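You operate a simulated robot arm through the tools that you are given. There is no shell and no other tool. Be economical: measure what you need, move in short steps, check, and stop when the job is done.

The job below is to be done with a simulated two-armed robot. You get a single attempt, and the scene is never put back.

Task
Fetch the ink tin marked "T-56" from the top of the kitting table and set it on the top of the mixing bench. Pick up the ink jar marked "yellow" from the top of the kitting table with one hand, pass it to the other hand and put it on the shelf under the mixing bench. Put one of the packs from the top of the kitting table on the shelf under the set-up bench. Take the core from the top of the lift table and put it on the top of the gearbox. Put the rag on the top of the lift table away on the bottom shelf under the ink bench. Push the washer drawer shut. Take the hand roller on the middle of the set-up bench and put it away on the proofing end of the ink bench. Stack the grease cartridge marked "EP 3" from the desk top on top of the grease cartridge marked "EP 1". Put the blue pellet jar from the desk top on the black plate on the front pallet and the yellow pellet jar on the round board on the middle pallet. Fetch the hold tray and set it on the square board on the back pallet. Any order will do. Set down upright: ink tin, ink jar, hand roller, pellet jar.

It is judged by the outcome, as a careful person would: the job done as asked, and still so three seconds after it is handed in. It fails if anything else is knocked over, pushed out of place, dropped, spilled or broken.

Robot
Two 7-joint arms with two-finger grippers on one trunk, on a base that drives. Base frame: it is fixed to the floor where the robot stands at the start and does not move with it; the origin is under the middle of the robot, x ahead of it, y to its left, z up. Units: m, degrees, N and s.
The left shoulder is at the start at [0.07, 0.164, 1.006], the right one opposite. With the tool pointing down near the work surface each hand reaches from about 0.32 to 0.76 m from the robot's upright axis, wherever it stands, measured 20 degrees to its own side. Places, roughly: black plate on the front pallet [-5.9, -5.5, 0.7]; bottom shelf under the ink bench [0.7, -3.6, 0.2]; core [0.75, 1.5, 1]; grease cartridge [-9.75, -7.25, 0.75]; hand roller (7x7x8 cm) [0.6, -1.6, 0.8]; hold tray [-9.5, -7.5, 0.75]; ink jar [0.5, 0.25, 0.75]; ink tin [0.75, 0.25, 0.75]; pack [0.75, 0.5, 0.75]; pellet jar [-9.75, -7.25, 0.75]; proofing end of the ink bench [0.6, -3.4, 0.8]; rag (7x10x4 cm) [0.7, 1.7, 0.8]; round board on the middle pallet [-7.2, -5.5, 0.6]; shelf under the mixing bench [-1.3, 1.3, 0.3]; shelf under the set-up bench [0.7, -1.7, 0.2]; square board on the back pallet [-7.8, -5.5, 0.7]; top of the gearbox [-3.2, 1.2, 0.9]; top of the mixing bench [-1.4, 1.3, 0.8]; washer drawer [0.4, -0.4, 0.7]. Payload 2.45 kg a hand.
The tool frame of a hand sits at the grasp point between the pads (the TCP): z along the fingers, y along the line on which they close. The tips reach 0.026 m beyond it. Largest opening 0.096 m; the body of the gripper starts 0.069 m behind the TCP.
Orientation is told as [roll, pitch, yaw] about the base's x, y, z axes, in that order, counted from this pose: with the fingers straight down and closing along the base's y, the tool's x points along the base's -x, its y along +y and its z along -z.

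Tools
- The arms move only by the tool send_rows. It takes "left_moves", "right_moves" or both (then of equal length, played together; a hand with none holds still); each is a list of rows, each an object (a shift or turn left out is 0, a gripper value left out holds the last) with "delta_rot": the turn, a rotation vector about the tool's x, y, z in degrees, a list of three; "delta_pos": the shift along the tool's x, y, z in cm, a list of three; "fingers": the finger opening in cm, from 0 to 9.6. In form: [{"delta_rot": [ax, ay, az], "delta_pos": [x, y, z], "fingers": fingers}, ...]. A call has 1 to 20 rows; each row is the pose to reach, as a shift and turn from the pose commanded when the call began, along the tool's axes at that moment. A row lasts 0.2 s, in which the tool goes at most 0.05 m and 8.6 degrees; a call with a longer step from one row to the next is refused whole, and so is a gripper value outside its range. Where a pose cannot be reached the arm comes as near as it can. A force on the tool above 40 N (or 10 N above the force at the start of the call, whichever is more), or a blocked arm, ends the call early, and 0.2 s more pass. Each finger halts on what it meets, pressing with about 30 N; the grip force reading is that of the motor and also rises with nothing between the fingers. The clock runs only during rows and for 0.2 s after the last one: add rows that repeat a pose to give the fingers time. It gives the time, the measured TCP pose, the force on the tool (base axes), the opening and the grip force at its end, in the units of the frame above (readings bear some noise), with the torque about the TCP (base axes, N m) and any sound that the robot's microphone picked up.
- Cameras (640 x 400 px; columns grow to the right, rows downward): "scene" is now at [0.1873, -0.009, 1.464]; the picture's right is [-0.27, -0.96, 0.00], its down [-0.90, 0.25, -0.37] and it looks along [0.35, -0.10, -0.93] (base axes); focal length 214 px, centre (320, 200). "left" rides on the left gripper at [0.082, -0.003, -0.098] in its tool frame; the picture's right is [0.04, 1.00, 0.00], its down [-0.73, 0.03, -0.68] and it looks along [-0.68, 0.03, 0.73] (tool axes); focal length 256 px, centre (320, 200). "right" rides on the right gripper at [0.082, 0.003, -0.098] in its tool frame; the picture's right is [-0.04, 1.00, 0.00], its down [-0.73, -0.03, -0.68] and it looks along [-0.68, -0.03, 0.73] (tool axes); focal length 256 px, centre (320, 200). There is no depth. A picture from a camera that has moved, and an enlarged one, comes with that camera's place and axes in the base frame and with its lens. The place of the scene camera against the robot may be out by one fixed shift of up to 0.018 m in any direction.
- get_image(camera): a new picture of that camera. The clock stands still meanwhile.
- lift_body(by): slides the trunk up (or, below 0, down) by that many m; the arms and the scene camera ride with it, the base frame stays. It gives what a move gives, with no picture.
- steer(legs): drives the robot by 1 to 6 legs, each [ahead, left, turn to the left] in m, m and degrees, along the robot's own axes; the way and the turn of a leg run together, so that a leg with both is an arc; at most 1.5 m and 180 degrees a leg. The arms and the cameras ride along, it lands a little off, and it stops where it bumps. It gives what a move gives.
- head_to(pan, tilt): turns the head with the scene camera to pan (to the left, within 120 degrees either way) and tilt (down, from -29 to 69), counted from straight ahead of the robot. It gives what a move gives.
- enlarge(camera, box): a new picture of the part [left, top, right, bottom] of that camera's present view, enlarged. The clock stands still meanwhile.
- finish_job(): hands the job in; it is judged then, once.

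Work in short steps. Places have to be worked out from the pictures, the camera data and where the tool is seen: move nearer, look again, correct. Check each grasp and each placing, and mend what went wrong. You have 546 turns and 346 pictures in all, those below and enlarged ones among them. Open the grippers and draw the arms clear of the work before you hand the job in, unless the task says otherwise; then end with one line.

The tools are called after "Call:" as a command line: name --argument value ..., lists and objects as JSON in quotes. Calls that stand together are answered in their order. send_rows: Moves the arms, as the interface text tells. Its arguments: {"type":"object","properties":{"left_moves":{"type":"array"},"right_moves":{"type":"array"}},"required":[]} The other tools are called the same way: lift_body (by) slides the trunk up or down; steer (legs) drives the base; head_to (pan, tilt) turns the head that bears the scene camera; get_image (camera) takes a picture; enlarge (camera, box) takes an enlarged picture of a part of a camera's view; finish_job () hands the job in.

At the start:

```text
time: 0.0
left_tool_pos: [0.3448, 0.3452, 1.0823]
left_tool_rot: [-0.1, 0.1, 0.0]
left_wrist_force: [0.6, -0.8, -0.1]
left_moment: [0.01, 0.01, 0.0]
left_grip_width: 0.0961
left_grasp_force: 0.0
right_tool_pos: [0.3134, 0.0081, 1.1172]
right_tool_rot: [-0.1, 0.0, 0.0]
right_wrist_force: [0.0, 0.2, 0.5]
right_moment: [0.0, 0.02, -0.01]
right_grip_width: 0.096
right_grasp_force: 0.1
trunk travel left (down, up): [-0.179, 0.388]
robot x, y, heading: [0.0, -0.0024, -0.0]
head pan, tilt: [-15.6, 68.3]
```

scene: 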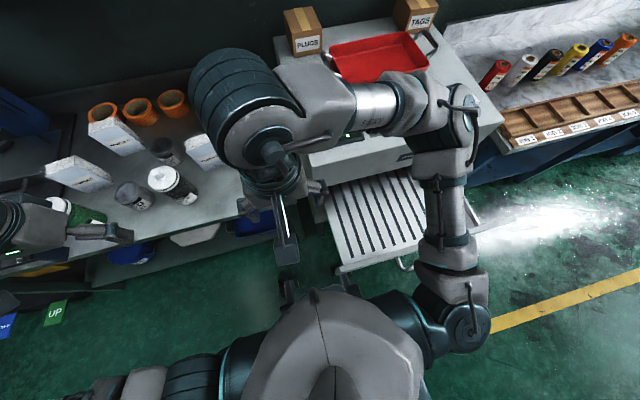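
right: 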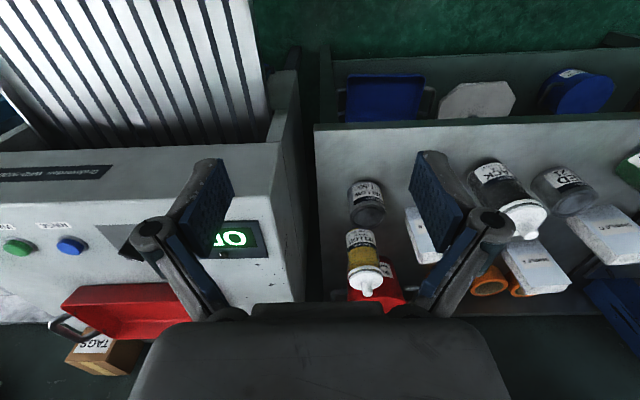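
left: 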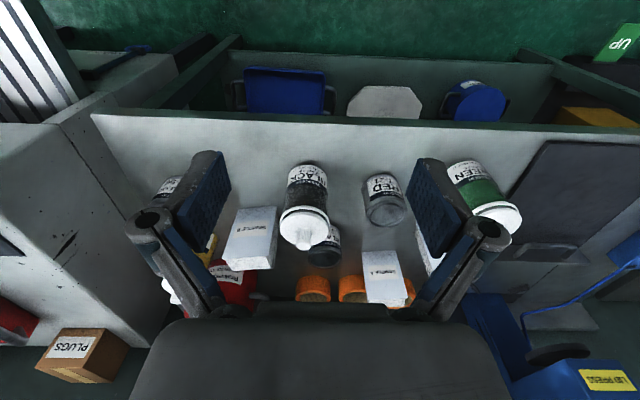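

I start by looking over the kitting table with the head panned left to see the items more clearly.

Call:
head_to --pan 30 --tilt 45

Call:
get_image --camera "scene"

Call:
enlarge --camera "right" --box '[300, 60, 640, 330]'

Call:
enlarge --camera "left" --box '[140, 60, 540, 310]'

```text
time: 1.1
left_tool_pos: [0.3419, 0.3443, 1.0847]
left_tool_rot: [0.0, -0.2, -0.1]
left_wrist_force: [-0.5, 0.0, -0.6]
left_moment: [0.03, -0.02, 0.01]
left_grip_width: 0.0963
left_grasp_force: 0.0
right_tool_pos: [0.3105, 0.0059, 1.1183]
right_tool_rot: [0.0, -0.1, 0.0]
right_wrist_force: [-0.5, -0.2, 0.9]
right_moment: [0.0, 0.04, 0.0]
right_grip_width: 0.0959
right_grasp_force: 0.1
trunk travel left (down, up): [-0.179, 0.388]
robot x, y, heading: [0.0006, 0.0016, 0.2]
head pan, tilt: [30.0, 45.0]
```

```text
342 pictures are left
camera scene: at [0.2035, 0.0468, 1.4922], right [0.5, -0.87, 0.0], down [-0.62, -0.35, -0.7], along [0.61, 0.35, -0.71], focal length 214 px, centre (320, 200)
```

scene: 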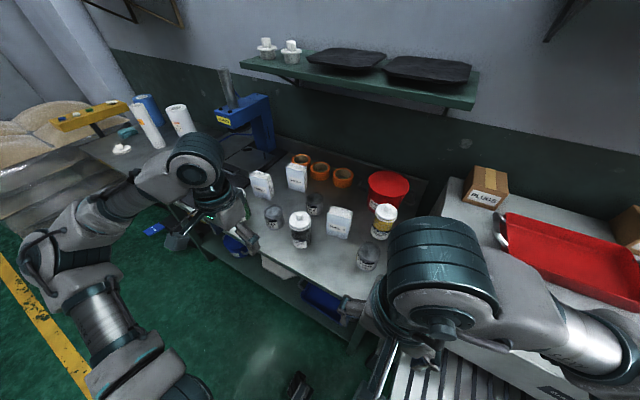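

```text
1.48 times, centred on (470, 195) of right
camera zoom: at [0.2288, 0.0095, 1.2155], right [0.04, 1.0, 0.0], down [0.73, -0.03, 0.68], along [0.68, -0.03, -0.73], focal length 379 px, centre (98, 207)
```

zoom: 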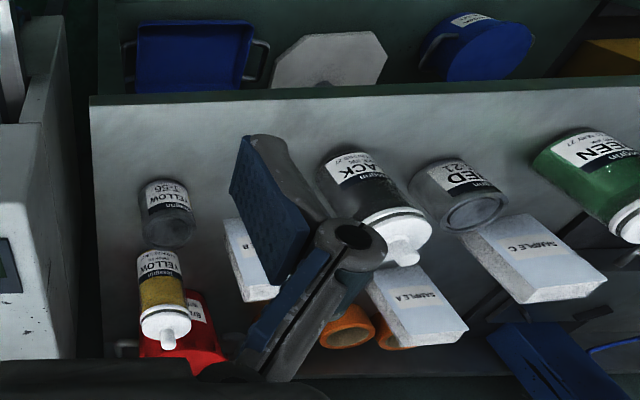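

```text
1.60 times, centred on (340, 185) of left
camera zoom: at [0.2607, 0.3411, 1.1833], right [-0.04, 1.0, 0.0], down [0.73, 0.03, 0.68], along [0.68, 0.03, -0.73], focal length 410 px, centre (288, 224)
```

zoom: 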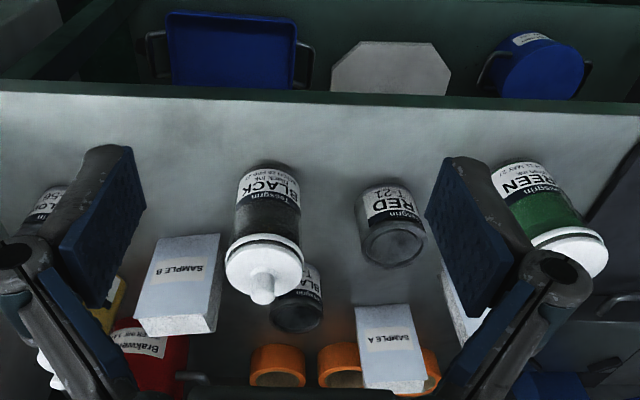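

Table top comes out near z≈0.79 with the yellow T-56 tin near (0.61,0.08) and the yellow jar behind it near (0.77,0.09). I look around at the surroundings to plan driving and placing.

Call:
head_to --pan 100 --tilt 25

Call:
get_image --camera "scene"

Call:
head_to --pan 60 --tilt 30

Call:
get_image --camera "scene"

Call:
head_to --pan -50 --tilt 40

Call:
get_image --camera "scene"

Call:
head_to --pan -110 --tilt 25

Call:
get_image --camera "scene"

```text
time: 2.5
left_tool_pos: [0.3424, 0.3438, 1.0837]
left_tool_rot: [0.0, -0.1, 0.0]
left_wrist_force: [-0.2, 0.1, 1.2]
left_moment: [0.02, 0.02, 0.0]
left_grip_width: 0.0961
left_grasp_force: 0.0
right_tool_pos: [0.3093, 0.0071, 1.1181]
right_tool_rot: [0.0, -0.1, 0.0]
right_wrist_force: [-0.8, -0.6, 0.9]
right_moment: [-0.02, -0.01, -0.01]
right_grip_width: 0.0959
right_grasp_force: 0.0
trunk travel left (down, up): [-0.179, 0.388]
robot x, y, heading: [0.0039, -0.0031, 0.2]
head pan, tilt: [100.0, 25.0]
```

```text
339 pictures are left
camera scene: at [0.1171, 0.0971, 1.5231], right [0.98, 0.17, 0.0], down [0.07, -0.42, -0.91], along [-0.16, 0.89, -0.42], focal length 214 px, centre (320, 200)
```

scene: 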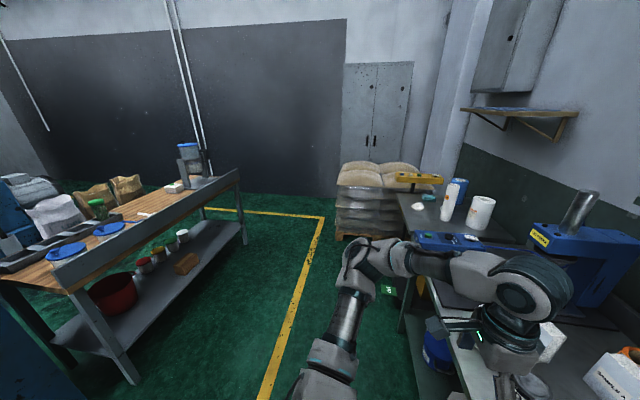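

```text
time: 3.6
left_tool_pos: [0.3434, 0.3441, 1.0843]
left_tool_rot: [0.0, -0.1, 0.0]
left_wrist_force: [-0.2, -1.0, -0.1]
left_moment: [0.01, 0.01, -0.01]
left_grip_width: 0.096
left_grasp_force: 0.0
right_tool_pos: [0.3102, 0.0073, 1.1182]
right_tool_rot: [0.0, -0.1, 0.0]
right_wrist_force: [0.7, 0.5, 0.9]
right_moment: [-0.02, -0.03, 0.05]
right_grip_width: 0.0963
right_grasp_force: 0.0
trunk travel left (down, up): [-0.179, 0.388]
robot x, y, heading: [0.0015, -0.0023, -0.1]
head pan, tilt: [60.0, 30.0]
```

```text
338 pictures are left
camera scene: at [0.1782, 0.0847, 1.5149], right [0.87, -0.5, 0.0], down [-0.25, -0.44, -0.86], along [0.43, 0.75, -0.5], focal length 214 px, centre (320, 200)
```

scene: 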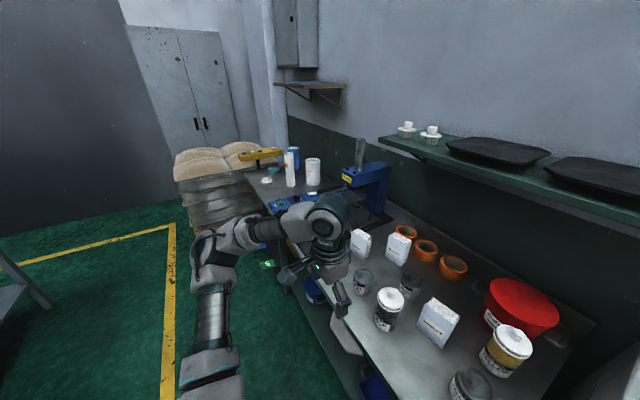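

```text
time: 5.5
left_tool_pos: [0.3423, 0.3427, 1.0845]
left_tool_rot: [-0.1, -0.1, -0.1]
left_wrist_force: [-0.7, 0.0, -0.2]
left_moment: [-0.01, 0.0, -0.01]
left_grip_width: 0.0956
left_grasp_force: 0.0
right_tool_pos: [0.311, 0.0062, 1.1178]
right_tool_rot: [0.0, -0.1, 0.0]
right_wrist_force: [0.7, 0.6, 0.1]
right_moment: [-0.03, 0.0, 0.0]
right_grip_width: 0.0962
right_grasp_force: 0.1
trunk travel left (down, up): [-0.179, 0.388]
robot x, y, heading: [-0.0045, -0.0011, 0.0]
head pan, tilt: [-50.0, 40.0]
```

```text
337 pictures are left
camera scene: at [0.1877, -0.0589, 1.4998], right [-0.77, -0.64, 0.0], down [-0.42, 0.49, -0.77], along [0.49, -0.59, -0.64], focal length 214 px, centre (320, 200)
```

scene: 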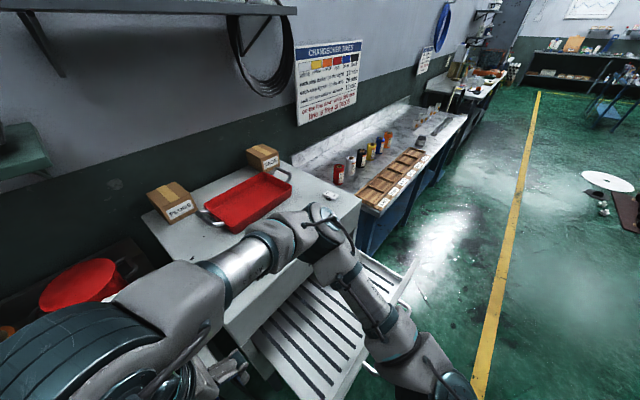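

```text
time: 6.8
left_tool_pos: [0.3412, 0.3436, 1.0835]
left_tool_rot: [-0.1, -0.1, 0.0]
left_wrist_force: [0.5, 0.9, 0.4]
left_moment: [0.01, -0.03, 0.01]
left_grip_width: 0.0961
left_grasp_force: 0.0
right_tool_pos: [0.3108, 0.0065, 1.1187]
right_tool_rot: [0.1, -0.1, 0.0]
right_wrist_force: [0.0, -0.2, 0.2]
right_moment: [-0.03, -0.01, -0.02]
right_grip_width: 0.0961
right_grasp_force: 0.0
trunk travel left (down, up): [-0.179, 0.388]
robot x, y, heading: [0.0013, -0.0017, 0.4]
head pan, tilt: [-110.0, 25.0]
```

```text
336 pictures are left
camera scene: at [0.1016, -0.0804, 1.5235], right [-0.94, 0.34, 0.0], down [0.14, 0.4, -0.91], along [-0.31, -0.85, -0.42], focal length 214 px, centre (320, 200)
```

scene: 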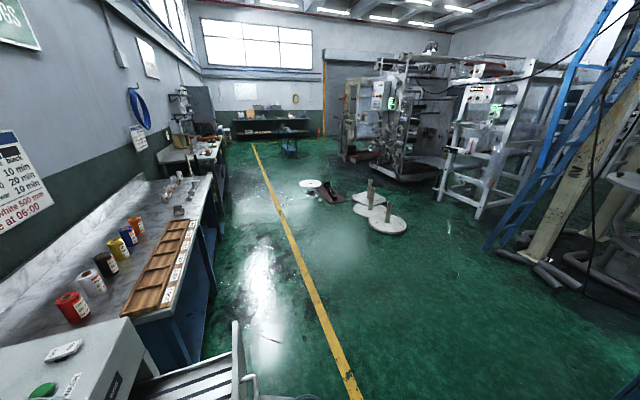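

The surroundings are clear: mixing bench runs along y with its near face at x≈-1.1. Now a tight zoom on the yellow tin and jar.

Call:
enlarge --camera "right" --box '[310, 160, 430, 310]'

Call:
head_to --pan 35 --tilt 50

Call:
enlarge --camera "scene" --box '[220, 130, 460, 290]'

```text
2.67 times, centred on (370, 235) of right
camera zoom: at [0.2288, 0.0094, 1.2155], right [0.04, 1.0, 0.0], down [0.73, -0.03, 0.68], along [0.68, -0.03, -0.73], focal length 683 px, centre (187, 107)
```

zoom: 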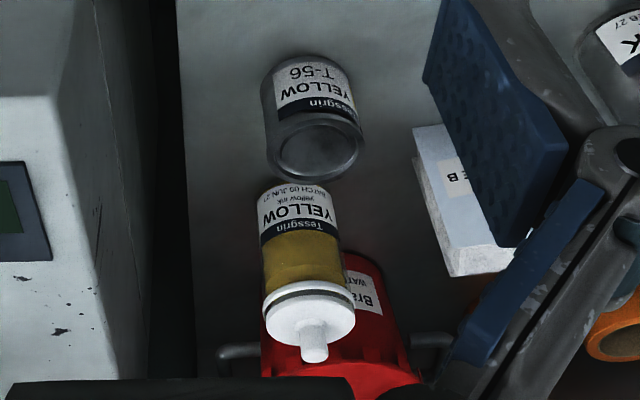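

```text
time: 9.1
left_tool_pos: [0.3434, 0.3431, 1.0854]
left_tool_rot: [0.1, -0.1, 0.1]
left_wrist_force: [0.7, -0.4, -0.6]
left_moment: [-0.03, 0.0, 0.02]
left_grip_width: 0.0962
left_grasp_force: 0.1
right_tool_pos: [0.3111, 0.0068, 1.1173]
right_tool_rot: [0.1, -0.1, -0.1]
right_wrist_force: [0.2, 0.5, -0.8]
right_moment: [0.03, 0.01, 0.02]
right_grip_width: 0.0963
right_grasp_force: 0.0
trunk travel left (down, up): [-0.179, 0.388]
robot x, y, heading: [0.0036, -0.0011, 0.2]
head pan, tilt: [35.0, 50.0]
```

```text
2.50 times, centred on (340, 210) of scene
camera zoom: at [0.1961, 0.0504, 1.4854], right [0.57, -0.82, 0.0], down [-0.63, -0.44, -0.64], along [0.52, 0.37, -0.77], focal length 536 px, centre (270, 175)
```

zoom: 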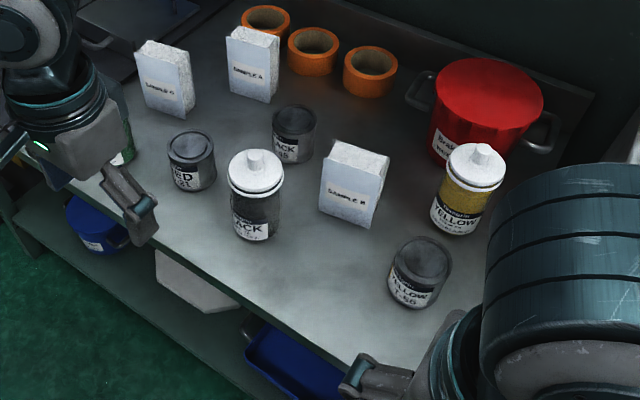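

Tin centre ≈(0.605,0.089), Ø7 cm, top 0.863; jar ≈(0.768,0.092), knob top 0.94. The open drawer is close to the robot, so I look at it next to shut it first.

Call:
head_to --pan -40 --tilt 62

Call:
get_image --camera "scene"

Call:
get_image --camera "right"

```text
time: 10.6
left_tool_pos: [0.344, 0.3433, 1.0843]
left_tool_rot: [-0.1, -0.1, 0.0]
left_wrist_force: [-0.2, -0.5, 0.1]
left_moment: [-0.02, 0.0, 0.02]
left_grip_width: 0.0961
left_grasp_force: 0.1
right_tool_pos: [0.3103, 0.0059, 1.1191]
right_tool_rot: [-0.1, -0.1, 0.0]
right_wrist_force: [0.2, 0.4, 0.4]
right_moment: [-0.06, 0.04, 0.0]
right_grip_width: 0.0961
right_grasp_force: 0.0
trunk travel left (down, up): [-0.179, 0.388]
robot x, y, heading: [-0.0028, -0.0016, 0.3]
head pan, tilt: [-40.0, 62.0]
```

```text
333 pictures are left
camera scene: at [0.1822, -0.0352, 1.4708], right [-0.64, -0.77, 0.0], down [-0.68, 0.57, -0.47], along [0.36, -0.3, -0.88], focal length 214 px, centre (320, 200)
```

scene: 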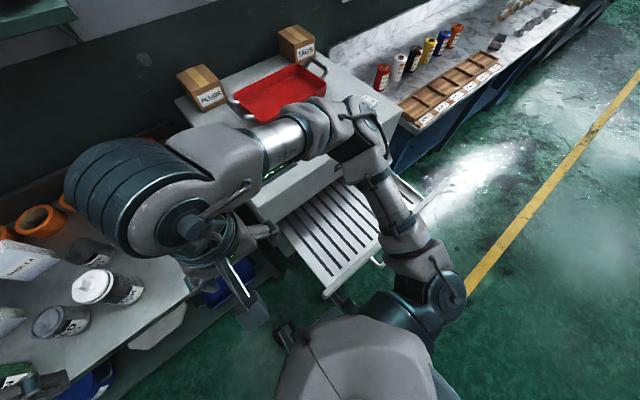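

```text
332 pictures are left
camera right: at [0.2288, 0.0094, 1.2155], right [0.04, 1.0, 0.0], down [0.73, -0.03, 0.68], along [0.68, -0.03, -0.73], focal length 256 px, centre (320, 200)
```

right: 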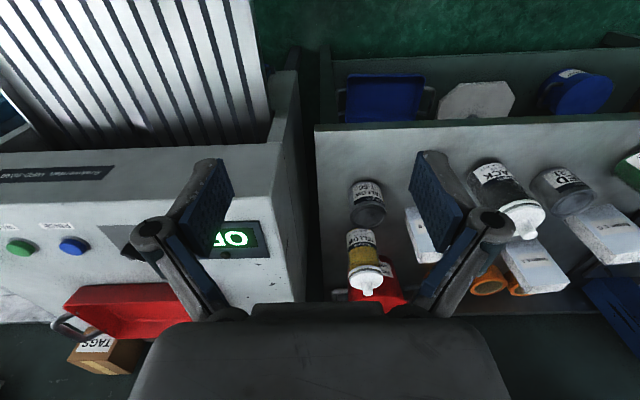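

The drawer's front is near x≈0.2, y −0.09…−0.6, too close to my body. I back off 0.45 m and look again.

Call:
steer --legs '[[-0.45, -0.1, 0]]'

Call:
head_to --pan -25 --tilt 50

Call:
get_image --camera "scene"

Call:
get_image --camera "right"

```text
time: 13.3
left_tool_pos: [-0.0947, 0.244, 1.0834]
left_tool_rot: [-0.1, 0.0, -0.2]
left_wrist_force: [-0.1, 0.4, 0.0]
left_moment: [-0.03, -0.04, 0.0]
left_grip_width: 0.096
left_grasp_force: 0.0
right_tool_pos: [-0.1277, -0.0919, 1.1188]
right_tool_rot: [-0.1, 0.0, -0.3]
right_wrist_force: [0.5, -0.4, -0.2]
right_moment: [-0.01, -0.03, 0.0]
right_grip_width: 0.096
right_grasp_force: 0.1
trunk travel left (down, up): [-0.179, 0.388]
robot x, y, heading: [-0.4349, -0.0951, -0.3]
head pan, tilt: [-40.0, 62.0]
```

```text
time: 14.0
left_tool_pos: [-0.0965, 0.2434, 1.086]
left_tool_rot: [0.0, -0.3, -0.3]
left_wrist_force: [1.1, -0.3, 0.7]
left_moment: [0.01, 0.0, 0.0]
left_grip_width: 0.096
left_grasp_force: 0.0
right_tool_pos: [-0.1303, -0.0937, 1.1191]
right_tool_rot: [0.0, -0.3, -0.3]
right_wrist_force: [0.9, 0.3, -0.3]
right_moment: [-0.01, -0.01, 0.0]
right_grip_width: 0.096
right_grasp_force: 0.0
trunk travel left (down, up): [-0.179, 0.388]
robot x, y, heading: [-0.4376, -0.0978, -0.1]
head pan, tilt: [-25.0, 50.0]
```

```text
331 pictures are left
camera scene: at [-0.235, -0.1267, 1.4855], right [-0.43, -0.9, 0.0], down [-0.7, 0.33, -0.64], along [0.58, -0.28, -0.77], focal length 214 px, centre (320, 200)
```

scene: 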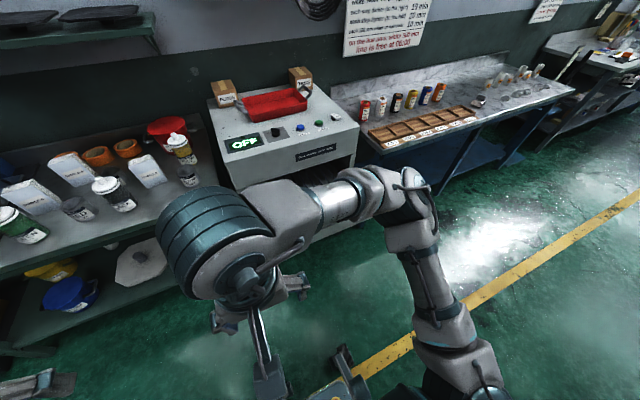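

```text
330 pictures are left
camera right: at [-0.2128, -0.0907, 1.2164], right [0.04, 1.0, 0.0], down [0.73, -0.03, 0.68], along [0.68, -0.03, -0.73], focal length 256 px, centre (320, 200)
```

right: 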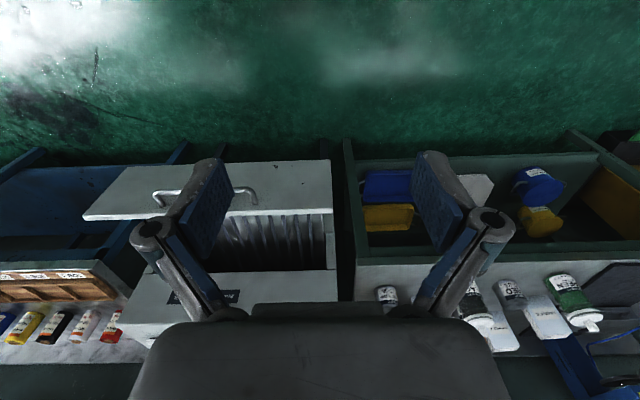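

Drawer panel front is at x≈0.21, z 0.60–0.80, handle bar near z≈0.79, y≈−0.365. I close the right fingers and lower the hand to (-0.05,-0.365,0.78), then drive up and push the handle.

Call:
send_rows --right_moves '[{"delta_pos": [-0.8, -2.7, 3.4], "fingers": 0}, {"delta_pos": [-1.6, -5.4, 6.8]}, {"delta_pos": [-2.4, -8.1, 10.2]}, {"delta_pos": [-3.2, -10.8, 13.6]}, {"delta_pos": [-4.0, -13.5, 17.0]}, {"delta_pos": [-4.8, -16.2, 20.4]}, {"delta_pos": [-5.6, -18.9, 23.8]}, {"delta_pos": [-6.4, -21.6, 27.2]}, {"delta_pos": [-7.2, -24.3, 30.6]}, {"delta_pos": [-8, -27.2, 33.9]}, {"delta_pos": [-8, -27.2, 33.9]}]'

Call:
get_image --camera "scene"

Call:
get_image --camera "right"

```text
time: 16.4
left_tool_pos: [-0.0959, 0.2431, 1.0863]
left_tool_rot: [0.1, -0.2, -0.1]
left_wrist_force: [0.5, -0.5, -1.1]
left_moment: [0.02, 0.02, 0.01]
left_grip_width: 0.096
left_grasp_force: 0.1
right_tool_pos: [-0.0497, -0.3686, 0.78]
right_tool_rot: [0.2, -0.4, -0.3]
right_wrist_force: [-0.7, 0.2, -0.9]
right_moment: [0.0, 0.01, -0.02]
right_grip_width: 0.0
right_grasp_force: 28.2
trunk travel left (down, up): [-0.179, 0.388]
robot x, y, heading: [-0.4353, -0.0974, -0.4]
head pan, tilt: [-25.0, 50.0]
```

```text
329 pictures are left
camera scene: at [-0.2349, -0.1299, 1.4855], right [-0.43, -0.9, 0.0], down [-0.7, 0.33, -0.64], along [0.58, -0.27, -0.77], focal length 214 px, centre (320, 200)
```

scene: 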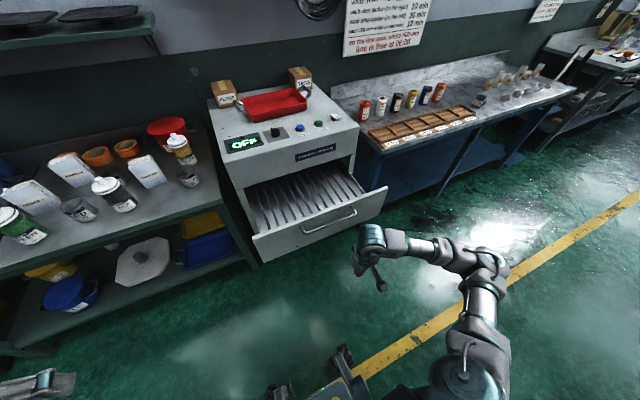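

```text
328 pictures are left
camera right: at [-0.1311, -0.3655, 0.8766], right [0.04, 1.0, 0.0], down [0.73, -0.03, 0.68], along [0.68, -0.03, -0.73], focal length 256 px, centre (320, 200)
```

right: 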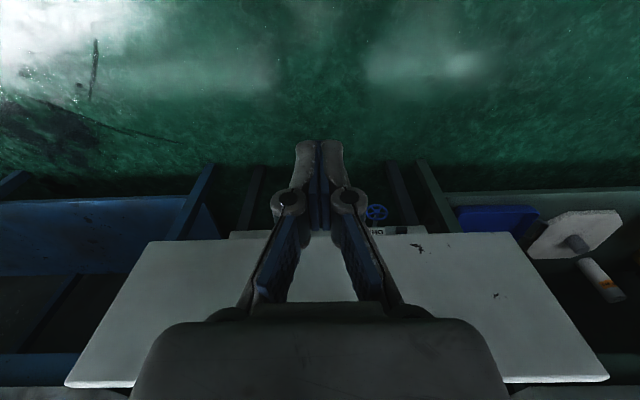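

The closed hand lines up with the handle (z≈0.77). I lower 2 cm and drive 0.17 m ahead, then push with the arm.

Call:
send_rows --right_moves '[{"delta_pos": [0, 0.5, 2]}, {"delta_pos": [0, 0.5, 2]}]'

Call:
steer --legs '[[0.17, 0, 0]]'

Call:
send_rows --right_moves '[{"delta_pos": [-2, 0, 0]}, {"delta_pos": [-4, 0, 0]}, {"delta_pos": [-6, 0, 0]}, {"delta_pos": [-8, 0, 0]}, {"delta_pos": [-10, 0, 0]}, {"delta_pos": [-12, 0, 0]}, {"delta_pos": [-14, 0, 0]}, {"delta_pos": [-16, 0, 0]}]'

Call:
get_image --camera "scene"

```text
time: 17.0
left_tool_pos: [-0.0975, 0.2423, 1.0872]
left_tool_rot: [0.0, -0.3, -0.2]
left_wrist_force: [0.5, 0.1, 0.3]
left_moment: [-0.01, 0.04, -0.03]
left_grip_width: 0.0959
left_grasp_force: 0.0
right_tool_pos: [-0.0519, -0.3612, 0.7609]
right_tool_rot: [0.1, -0.3, -0.3]
right_wrist_force: [0.6, -0.9, -0.3]
right_moment: [-0.01, 0.05, 0.03]
right_grip_width: 0.0
right_grasp_force: 28.9
trunk travel left (down, up): [-0.179, 0.388]
robot x, y, heading: [-0.4367, -0.0975, -0.5]
head pan, tilt: [-25.0, 50.0]
```

```text
time: 18.5
left_tool_pos: [0.0774, 0.2425, 1.0859]
left_tool_rot: [0.2, -0.2, 0.1]
left_wrist_force: [0.2, -0.8, -0.8]
left_moment: [0.0, 0.01, 0.01]
left_grip_width: 0.0962
left_grasp_force: 0.0
right_tool_pos: [0.126, -0.3609, 0.7607]
right_tool_rot: [0.0, -0.3, -0.2]
right_wrist_force: [0.3, -0.4, 0.8]
right_moment: [0.03, 0.04, -0.01]
right_grip_width: 0.0
right_grasp_force: 28.5
trunk travel left (down, up): [-0.179, 0.388]
robot x, y, heading: [-0.2637, -0.0991, -0.1]
head pan, tilt: [-25.0, 50.0]
```

```text
time: 20.3
left_tool_pos: [0.0755, 0.2427, 1.0856]
left_tool_rot: [0.0, -0.4, 0.1]
left_wrist_force: [-0.1, 0.2, -0.3]
left_moment: [0.05, 0.05, 0.02]
left_grip_width: 0.0962
left_grasp_force: 0.1
right_tool_pos: [0.2827, -0.3602, 0.766]
right_tool_rot: [0.0, -0.4, -0.1]
right_wrist_force: [0.1, 0.2, -0.4]
right_moment: [-0.01, 0.0, 0.01]
right_grip_width: 0.0001
right_grasp_force: 28.6
trunk travel left (down, up): [-0.179, 0.388]
robot x, y, heading: [-0.2609, -0.0971, -0.3]
head pan, tilt: [-25.0, 50.0]
```

```text
327 pictures are left
camera scene: at [-0.0582, -0.1288, 1.4853], right [-0.42, -0.91, 0.0], down [-0.7, 0.32, -0.64], along [0.58, -0.27, -0.77], focal length 214 px, centre (320, 200)
```

scene: 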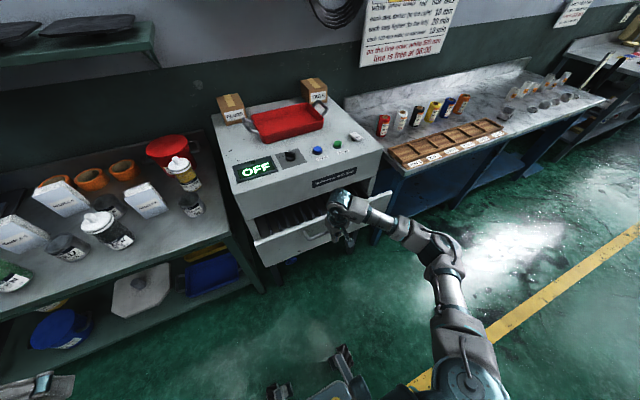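

The drawer has gone in with little force. I push on until it stops.

Call:
send_rows --right_moves '[{"delta_pos": [-2, 0, 0]}, {"delta_pos": [-4, 0, 0]}, {"delta_pos": [-6, 0, 0]}, {"delta_pos": [-8, 0, 0]}, {"delta_pos": [-10, 0, 0]}, {"delta_pos": [-12, 0, 0]}, {"delta_pos": [-14, 0, 0]}, {"delta_pos": [-16, 0, 0]}]'

Call:
get_image --camera "scene"

```text
time: 21.7
left_tool_pos: [0.0712, 0.2434, 1.0885]
left_tool_rot: [0.0, -0.7, -0.1]
left_wrist_force: [0.7, -0.9, 0.8]
left_moment: [0.04, 0.02, 0.0]
left_grip_width: 0.0959
left_grasp_force: 0.1
right_tool_pos: [0.3884, -0.3606, 0.7668]
right_tool_rot: [-0.2, 0.4, 0.0]
right_wrist_force: [0.1, 0.3, 0.0]
right_moment: [0.03, -0.02, 0.02]
right_grip_width: 0.0
right_grasp_force: 28.4
trunk travel left (down, up): [-0.179, 0.388]
robot x, y, heading: [-0.2616, -0.0993, 0.0]
head pan, tilt: [-25.0, 50.0]
stopped in row 6 (right hand): the force on the tool passed its limit at 67 N (the readings are from after the stop); the commanded pose is now the measured one
```

```text
326 pictures are left
camera scene: at [-0.0604, -0.128, 1.4857], right [-0.42, -0.91, 0.0], down [-0.7, 0.32, -0.64], along [0.58, -0.27, -0.77], focal length 214 px, centre (320, 200)
```

scene: 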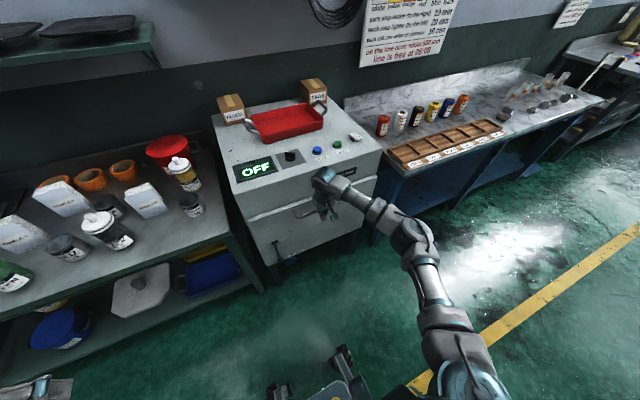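

The drawer hit its stop. I withdraw the hand and raise it, then check the drawer closely.

Call:
send_rows --right_moves '[{"delta_pos": [4, 0, 0]}, {"delta_pos": [8, 0, 0]}, {"delta_pos": [10, 0, -4]}, {"delta_pos": [10, 0, -8]}, {"delta_pos": [10, 0, -12], "fingers": 9.6}, {"delta_pos": [10, 0, -16]}, {"delta_pos": [10, 0, -20]}, {"delta_pos": [10, 0, -24]}, {"delta_pos": [10, 0, -28]}]'

Call:
enlarge --camera "scene" --box '[200, 120, 420, 280]'

Call:
get_image --camera "right"

```text
time: 23.7
left_tool_pos: [0.0698, 0.2435, 1.088]
left_tool_rot: [0.0, -0.7, -0.1]
left_wrist_force: [-0.5, -0.1, 0.4]
left_moment: [0.0, -0.07, 0.01]
left_grip_width: 0.0958
left_grasp_force: 0.1
right_tool_pos: [0.2882, -0.3593, 1.0507]
right_tool_rot: [-0.2, 0.4, 0.1]
right_wrist_force: [0.1, -0.8, -0.3]
right_moment: [0.03, 0.0, 0.02]
right_grip_width: 0.0958
right_grasp_force: 0.1
trunk travel left (down, up): [-0.179, 0.388]
robot x, y, heading: [-0.2604, -0.1, -0.2]
head pan, tilt: [-25.0, 50.0]
```

```text
2.50 times, centred on (310, 200) of scene
camera zoom: at [-0.0604, -0.1279, 1.4857], right [-0.42, -0.91, 0.0], down [-0.7, 0.32, -0.64], along [0.58, -0.27, -0.77], focal length 536 px, centre (345, 200)
```

zoom: 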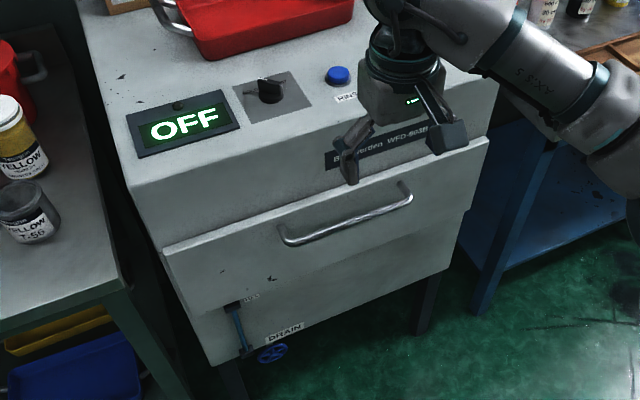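

```text
324 pictures are left
camera right: at [0.2084, -0.3558, 1.1483], right [0.04, 1.0, 0.0], down [0.74, -0.03, 0.67], along [0.67, -0.03, -0.74], focal length 256 px, centre (320, 200)
```

right: 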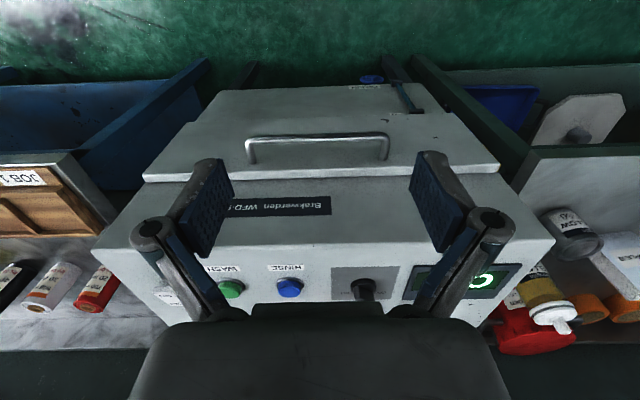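

The drawer is shut. Now I go to the kitting table: drive to about (0.08,0.35) so the jar lies about 20° to the right.

Call:
steer --legs '[[0, 0.45, 0], [0.33, 0, 0]]'

Call:
head_to --pan -5 --tilt 55

Call:
get_image --camera "scene"

Call:
get_image --camera "right"

```text
time: 28.1
left_tool_pos: [0.4034, 0.6648, 1.0886]
left_tool_rot: [0.2, -0.6, 0.0]
left_wrist_force: [-0.5, 0.6, 0.2]
left_moment: [0.0, -0.04, -0.01]
left_grip_width: 0.0957
left_grasp_force: 0.0
right_tool_pos: [0.624, 0.0628, 1.0494]
right_tool_rot: [0.0, 0.5, 0.3]
right_wrist_force: [0.3, -0.9, 0.1]
right_moment: [0.04, 0.01, 0.0]
right_grip_width: 0.096
right_grasp_force: 0.0
trunk travel left (down, up): [-0.179, 0.388]
robot x, y, heading: [0.0701, 0.3274, -0.1]
head pan, tilt: [-25.0, 50.0]
```

```text
time: 28.9
left_tool_pos: [0.3985, 0.6665, 1.09]
left_tool_rot: [0.1, -0.8, 0.0]
left_wrist_force: [0.5, 0.0, -0.3]
left_moment: [0.04, 0.01, 0.01]
left_grip_width: 0.096
left_grasp_force: 0.1
right_tool_pos: [0.6188, 0.0646, 1.0515]
right_tool_rot: [0.0, 0.3, 0.1]
right_wrist_force: [-0.2, 0.6, -0.9]
right_moment: [-0.01, -0.01, 0.0]
right_grip_width: 0.096
right_grasp_force: 0.0
trunk travel left (down, up): [-0.179, 0.388]
robot x, y, heading: [0.0724, 0.3225, -0.4]
head pan, tilt: [-5.0, 55.0]
```

```text
323 pictures are left
camera scene: at [0.2749, 0.3212, 1.4789], right [-0.09, -1.0, 0.0], down [-0.82, 0.07, -0.57], along [0.57, -0.05, -0.82], focal length 214 px, centre (320, 200)
```

scene: 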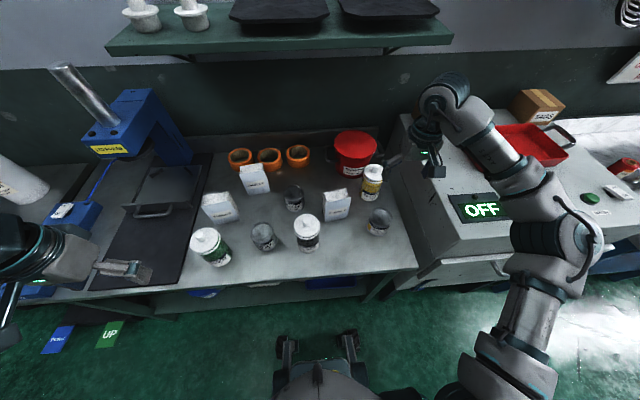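

```text
322 pictures are left
camera right: at [0.5383, 0.0668, 1.1489], right [0.04, 1.0, 0.0], down [0.74, -0.03, 0.68], along [0.68, -0.03, -0.74], focal length 256 px, centre (320, 200)
```

right: 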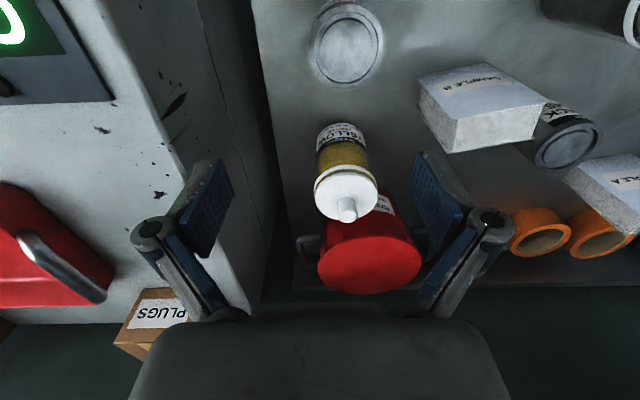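

Jar estimated at (0.755,0.09). I bring the right hand over it at z=1.0, then look.

Call:
send_rows --right_moves '[{"delta_pos": [-4.5, 0.8, 0]}, {"delta_pos": [-9, 1.6, 0]}, {"delta_pos": [-13.6, 2.5, 1]}, {"delta_pos": [-13.6, 2.5, 5]}, {"delta_pos": [-13.6, 2.5, 5]}]'

Call:
get_image --camera "right"

Call:
enlarge --camera "scene" --box '[300, 120, 460, 240]'

```text
time: 30.1
left_tool_pos: [0.3989, 0.6605, 1.0908]
left_tool_rot: [0.4, -0.9, 0.0]
left_wrist_force: [-0.6, -0.5, -0.3]
left_moment: [0.02, -0.03, -0.01]
left_grip_width: 0.096
left_grasp_force: 0.1
right_tool_pos: [0.7566, 0.0857, 1.0022]
right_tool_rot: [0.2, 0.2, 0.3]
right_wrist_force: [0.2, -0.8, 1.2]
right_moment: [0.02, -0.01, 0.0]
right_grip_width: 0.096
right_grasp_force: 0.0
right hand out of reach, approached as far as the arm can: row 3
trunk travel left (down, up): [-0.179, 0.388]
robot x, y, heading: [0.0689, 0.324, -0.0]
head pan, tilt: [-5.0, 55.0]
```

```text
321 pictures are left
camera right: at [0.6753, 0.0875, 1.0988], right [0.04, 1.0, 0.0], down [0.74, -0.03, 0.68], along [0.68, -0.02, -0.74], focal length 256 px, centre (320, 200)
```

right: 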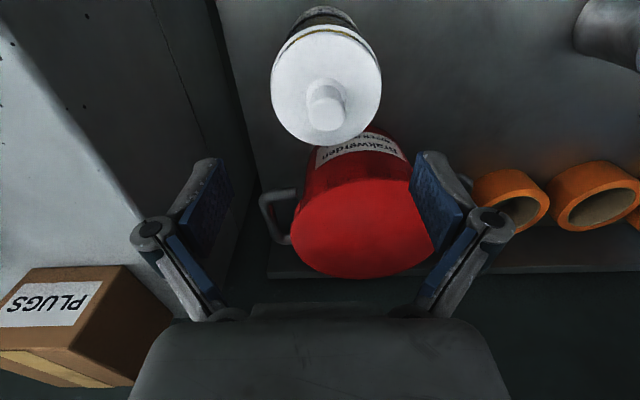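

```text
3.33 times, centred on (380, 180) of scene
camera zoom: at [0.2752, 0.3152, 1.4789], right [-0.09, -1.0, 0.0], down [-0.82, 0.07, -0.57], along [0.57, -0.05, -0.82], focal length 715 px, centre (120, 267)
```

zoom: 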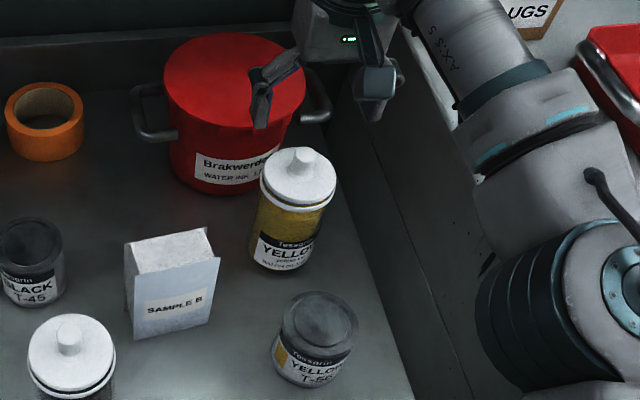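

Triangulating: table ≈0.803, jar lid top ≈0.918 at (0.735,0.091), knob ≈0.955. I shift over it and descend to z≈0.90.

Call:
send_rows --right_moves '[{"delta_pos": [2.1, 0.5, 0]}, {"delta_pos": [2.1, 0.5, 2]}, {"delta_pos": [2.1, 0.5, 4]}, {"delta_pos": [2.1, 0.5, 6]}]'

Call:
get_image --camera "right"

Call:
enlarge --camera "scene" --box '[300, 120, 460, 240]'

```text
time: 31.1
left_tool_pos: [0.3988, 0.6655, 1.0892]
left_tool_rot: [0.1, -0.8, 0.0]
left_wrist_force: [1.2, 0.2, 0.1]
left_moment: [0.01, 0.0, 0.03]
left_grip_width: 0.096
left_grasp_force: 0.1
right_tool_pos: [0.7371, 0.0958, 0.9414]
right_tool_rot: [0.1, 0.3, 0.2]
right_wrist_force: [0.9, 0.2, -0.1]
right_moment: [0.01, -0.02, -0.01]
right_grip_width: 0.0961
right_grasp_force: 0.0
trunk travel left (down, up): [-0.179, 0.388]
robot x, y, heading: [0.074, 0.3251, -0.0]
head pan, tilt: [-5.0, 55.0]
```

```text
319 pictures are left
camera right: at [0.655, 0.0978, 1.0381], right [0.04, 1.0, 0.0], down [0.74, -0.03, 0.68], along [0.68, -0.02, -0.74], focal length 256 px, centre (320, 200)
```

right: 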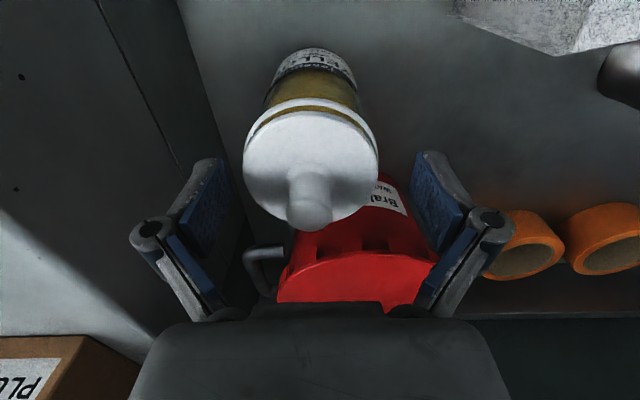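

```text
3.33 times, centred on (380, 180) of scene
camera zoom: at [0.2762, 0.3199, 1.4787], right [-0.09, -1.0, 0.0], down [-0.82, 0.07, -0.57], along [0.57, -0.05, -0.82], focal length 715 px, centre (120, 267)
```

zoom: 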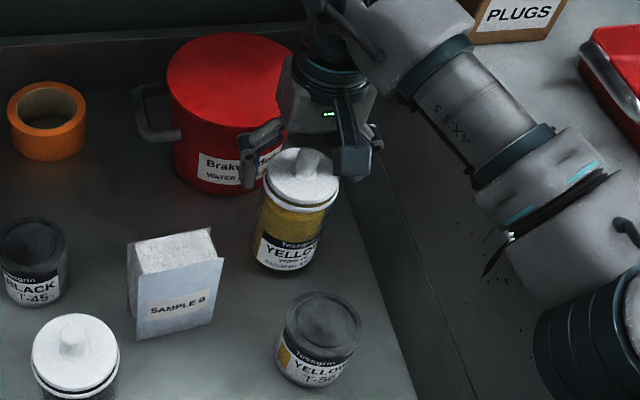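

Lid centre is confirmed at (0.735,0.091). I shift 0.5 cm right, descend to z≈0.897 and close.

Call:
send_rows --right_moves '[{"delta_pos": [0.2, -0.5, 0]}, {"delta_pos": [0.2, -0.5, 2]}, {"delta_pos": [0.2, -0.5, 4.4]}, {"delta_pos": [0.2, -0.5, 4.4], "fingers": 5}, {"delta_pos": [0.2, -0.5, 4.4]}, {"delta_pos": [0.2, -0.5, 4.4]}, {"delta_pos": [0.2, -0.5, 4.4]}]'

Call:
get_image --camera "right"

Call:
enlarge --camera "scene" --box '[300, 120, 460, 240]'

```text
time: 32.7
left_tool_pos: [0.3984, 0.6657, 1.0905]
left_tool_rot: [0.1, -0.8, 0.0]
left_wrist_force: [-0.7, 0.5, 0.1]
left_moment: [0.02, 0.03, -0.02]
left_grip_width: 0.0959
left_grasp_force: 0.1
right_tool_pos: [0.7313, 0.0892, 0.8979]
right_tool_rot: [-0.2, 0.3, 0.0]
right_wrist_force: [1.0, -2.2, 1.2]
right_moment: [-0.11, -0.3, -0.07]
right_grip_width: 0.0718
right_grasp_force: 29.8
trunk travel left (down, up): [-0.179, 0.388]
robot x, y, heading: [0.0711, 0.323, -0.1]
head pan, tilt: [-5.0, 55.0]
```

```text
317 pictures are left
camera right: at [0.6507, 0.0916, 0.9953], right [0.04, 1.0, 0.0], down [0.74, -0.03, 0.68], along [0.68, -0.03, -0.74], focal length 256 px, centre (320, 200)
```

right: 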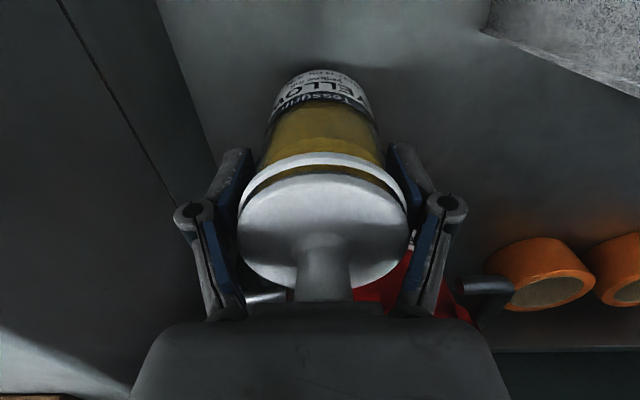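

```text
3.33 times, centred on (380, 180) of scene
camera zoom: at [0.2758, 0.3213, 1.4788], right [-0.09, -1.0, 0.0], down [-0.82, 0.07, -0.57], along [0.57, -0.05, -0.82], focal length 715 px, centre (120, 267)
```

zoom: 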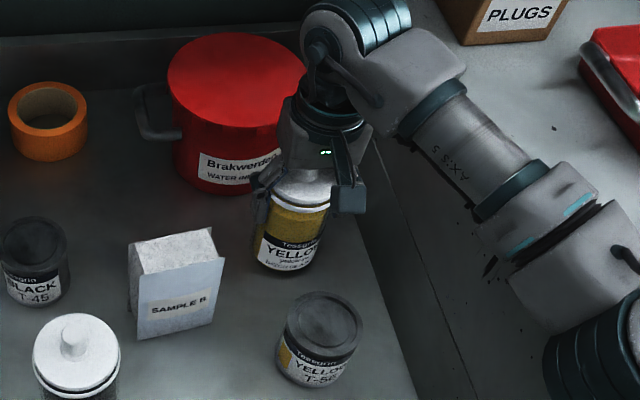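

Gripped at 7.2 cm. I lift 10 cm, then draw back to the handover place in front of the trunk, about (0.5,0.30,1.05).

Call:
send_rows --right_moves '[{"delta_pos": [0, 0, -2]}, {"delta_pos": [0, 0, -5]}, {"delta_pos": [0, 0, -8]}, {"delta_pos": [0, 0, -11]}, {"delta_pos": [4, 1, -12]}, {"delta_pos": [8, 4, -13]}, {"delta_pos": [12, 7, -14]}, {"delta_pos": [16, 10, -15]}, {"delta_pos": [19, 13, -15]}, {"delta_pos": [21, 17, -15]}, {"delta_pos": [22, 21, -15]}, {"delta_pos": [22, 21, -15]}]'

Call:
get_image --camera "scene"

Call:
get_image --camera "right"

```text
refused: row 6 steps farther than a row can; nothing moved
```

```text
315 pictures are left
camera scene: at [0.2758, 0.3213, 1.4788], right [-0.09, -1.0, 0.0], down [-0.82, 0.07, -0.57], along [0.57, -0.05, -0.82], focal length 214 px, centre (320, 200)
```

scene: 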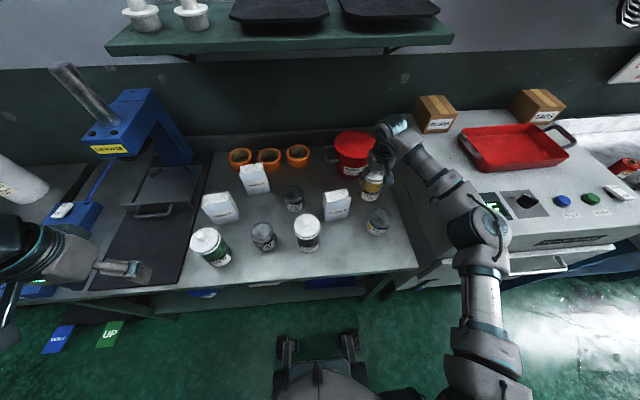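

```text
314 pictures are left
camera right: at [0.6507, 0.0916, 0.9953], right [0.04, 1.0, 0.0], down [0.74, -0.03, 0.68], along [0.68, -0.03, -0.74], focal length 256 px, centre (320, 200)
```

right: 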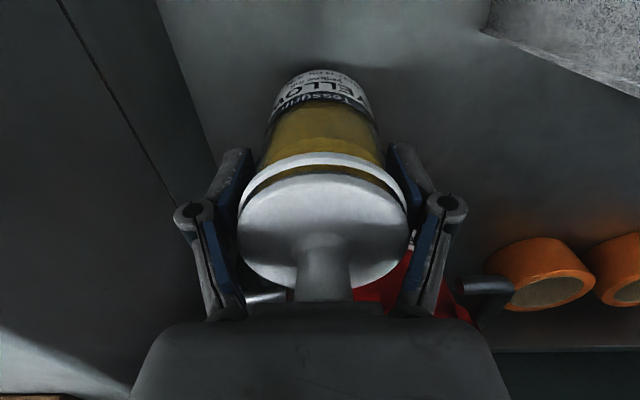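

Refused for one long step; I resend with shorter steps (4 cm per row or less).

Call:
send_rows --right_moves '[{"delta_pos": [0, 0, -2]}, {"delta_pos": [0, 0, -5]}, {"delta_pos": [0, 0, -8]}, {"delta_pos": [0, 0, -11]}, {"delta_pos": [3, 1, -12]}, {"delta_pos": [6, 3, -13]}, {"delta_pos": [9, 5, -13.5]}, {"delta_pos": [12, 7, -14]}, {"delta_pos": [15, 9.5, -14.5]}, {"delta_pos": [18, 12, -15]}, {"delta_pos": [20, 15, -15]}, {"delta_pos": [21.5, 18, -15]}, {"delta_pos": [22, 21, -15]}, {"delta_pos": [22, 21, -15]}]'

Call:
get_image --camera "scene"

Call:
get_image --camera "right"

```text
time: 35.7
left_tool_pos: [0.3984, 0.6669, 1.0901]
left_tool_rot: [0.2, -0.8, 0.0]
left_wrist_force: [0.0, -0.1, -0.6]
left_moment: [-0.02, -0.01, 0.0]
left_grip_width: 0.0961
left_grasp_force: 0.1
right_tool_pos: [0.512, 0.3016, 1.0491]
right_tool_rot: [-0.2, 0.4, 0.2]
right_wrist_force: [-1.1, -0.2, -4.0]
right_moment: [0.03, 0.01, 0.01]
right_grip_width: 0.0719
right_grasp_force: 30.0
trunk travel left (down, up): [-0.179, 0.388]
robot x, y, heading: [0.0699, 0.3212, -0.2]
head pan, tilt: [-5.0, 55.0]
```

```text
313 pictures are left
camera scene: at [0.2758, 0.3242, 1.4787], right [-0.09, -1.0, 0.0], down [-0.82, 0.07, -0.57], along [0.57, -0.05, -0.82], focal length 214 px, centre (320, 200)
```

scene: 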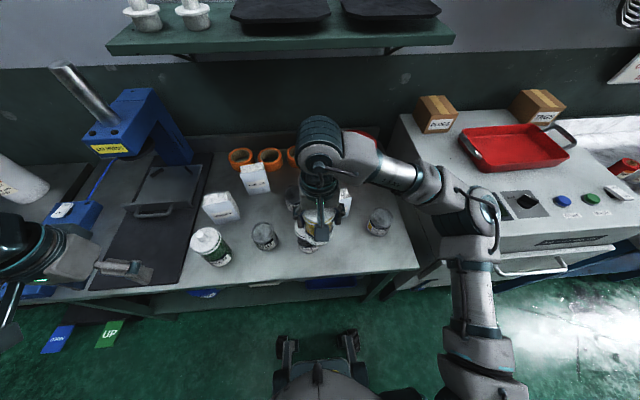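

```text
312 pictures are left
camera right: at [0.4308, 0.3035, 1.1458], right [0.04, 1.0, 0.0], down [0.74, -0.03, 0.68], along [0.67, -0.03, -0.74], focal length 256 px, centre (320, 200)
```

right: 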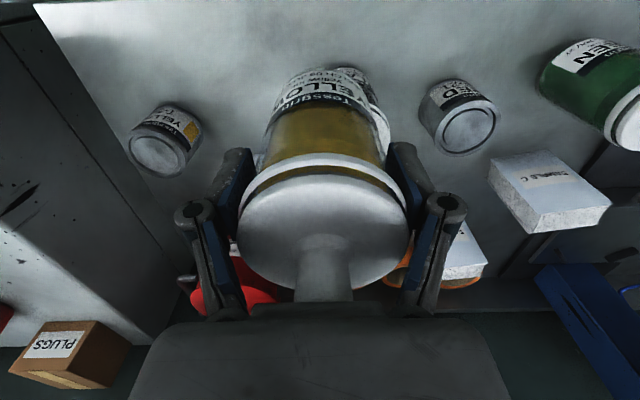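

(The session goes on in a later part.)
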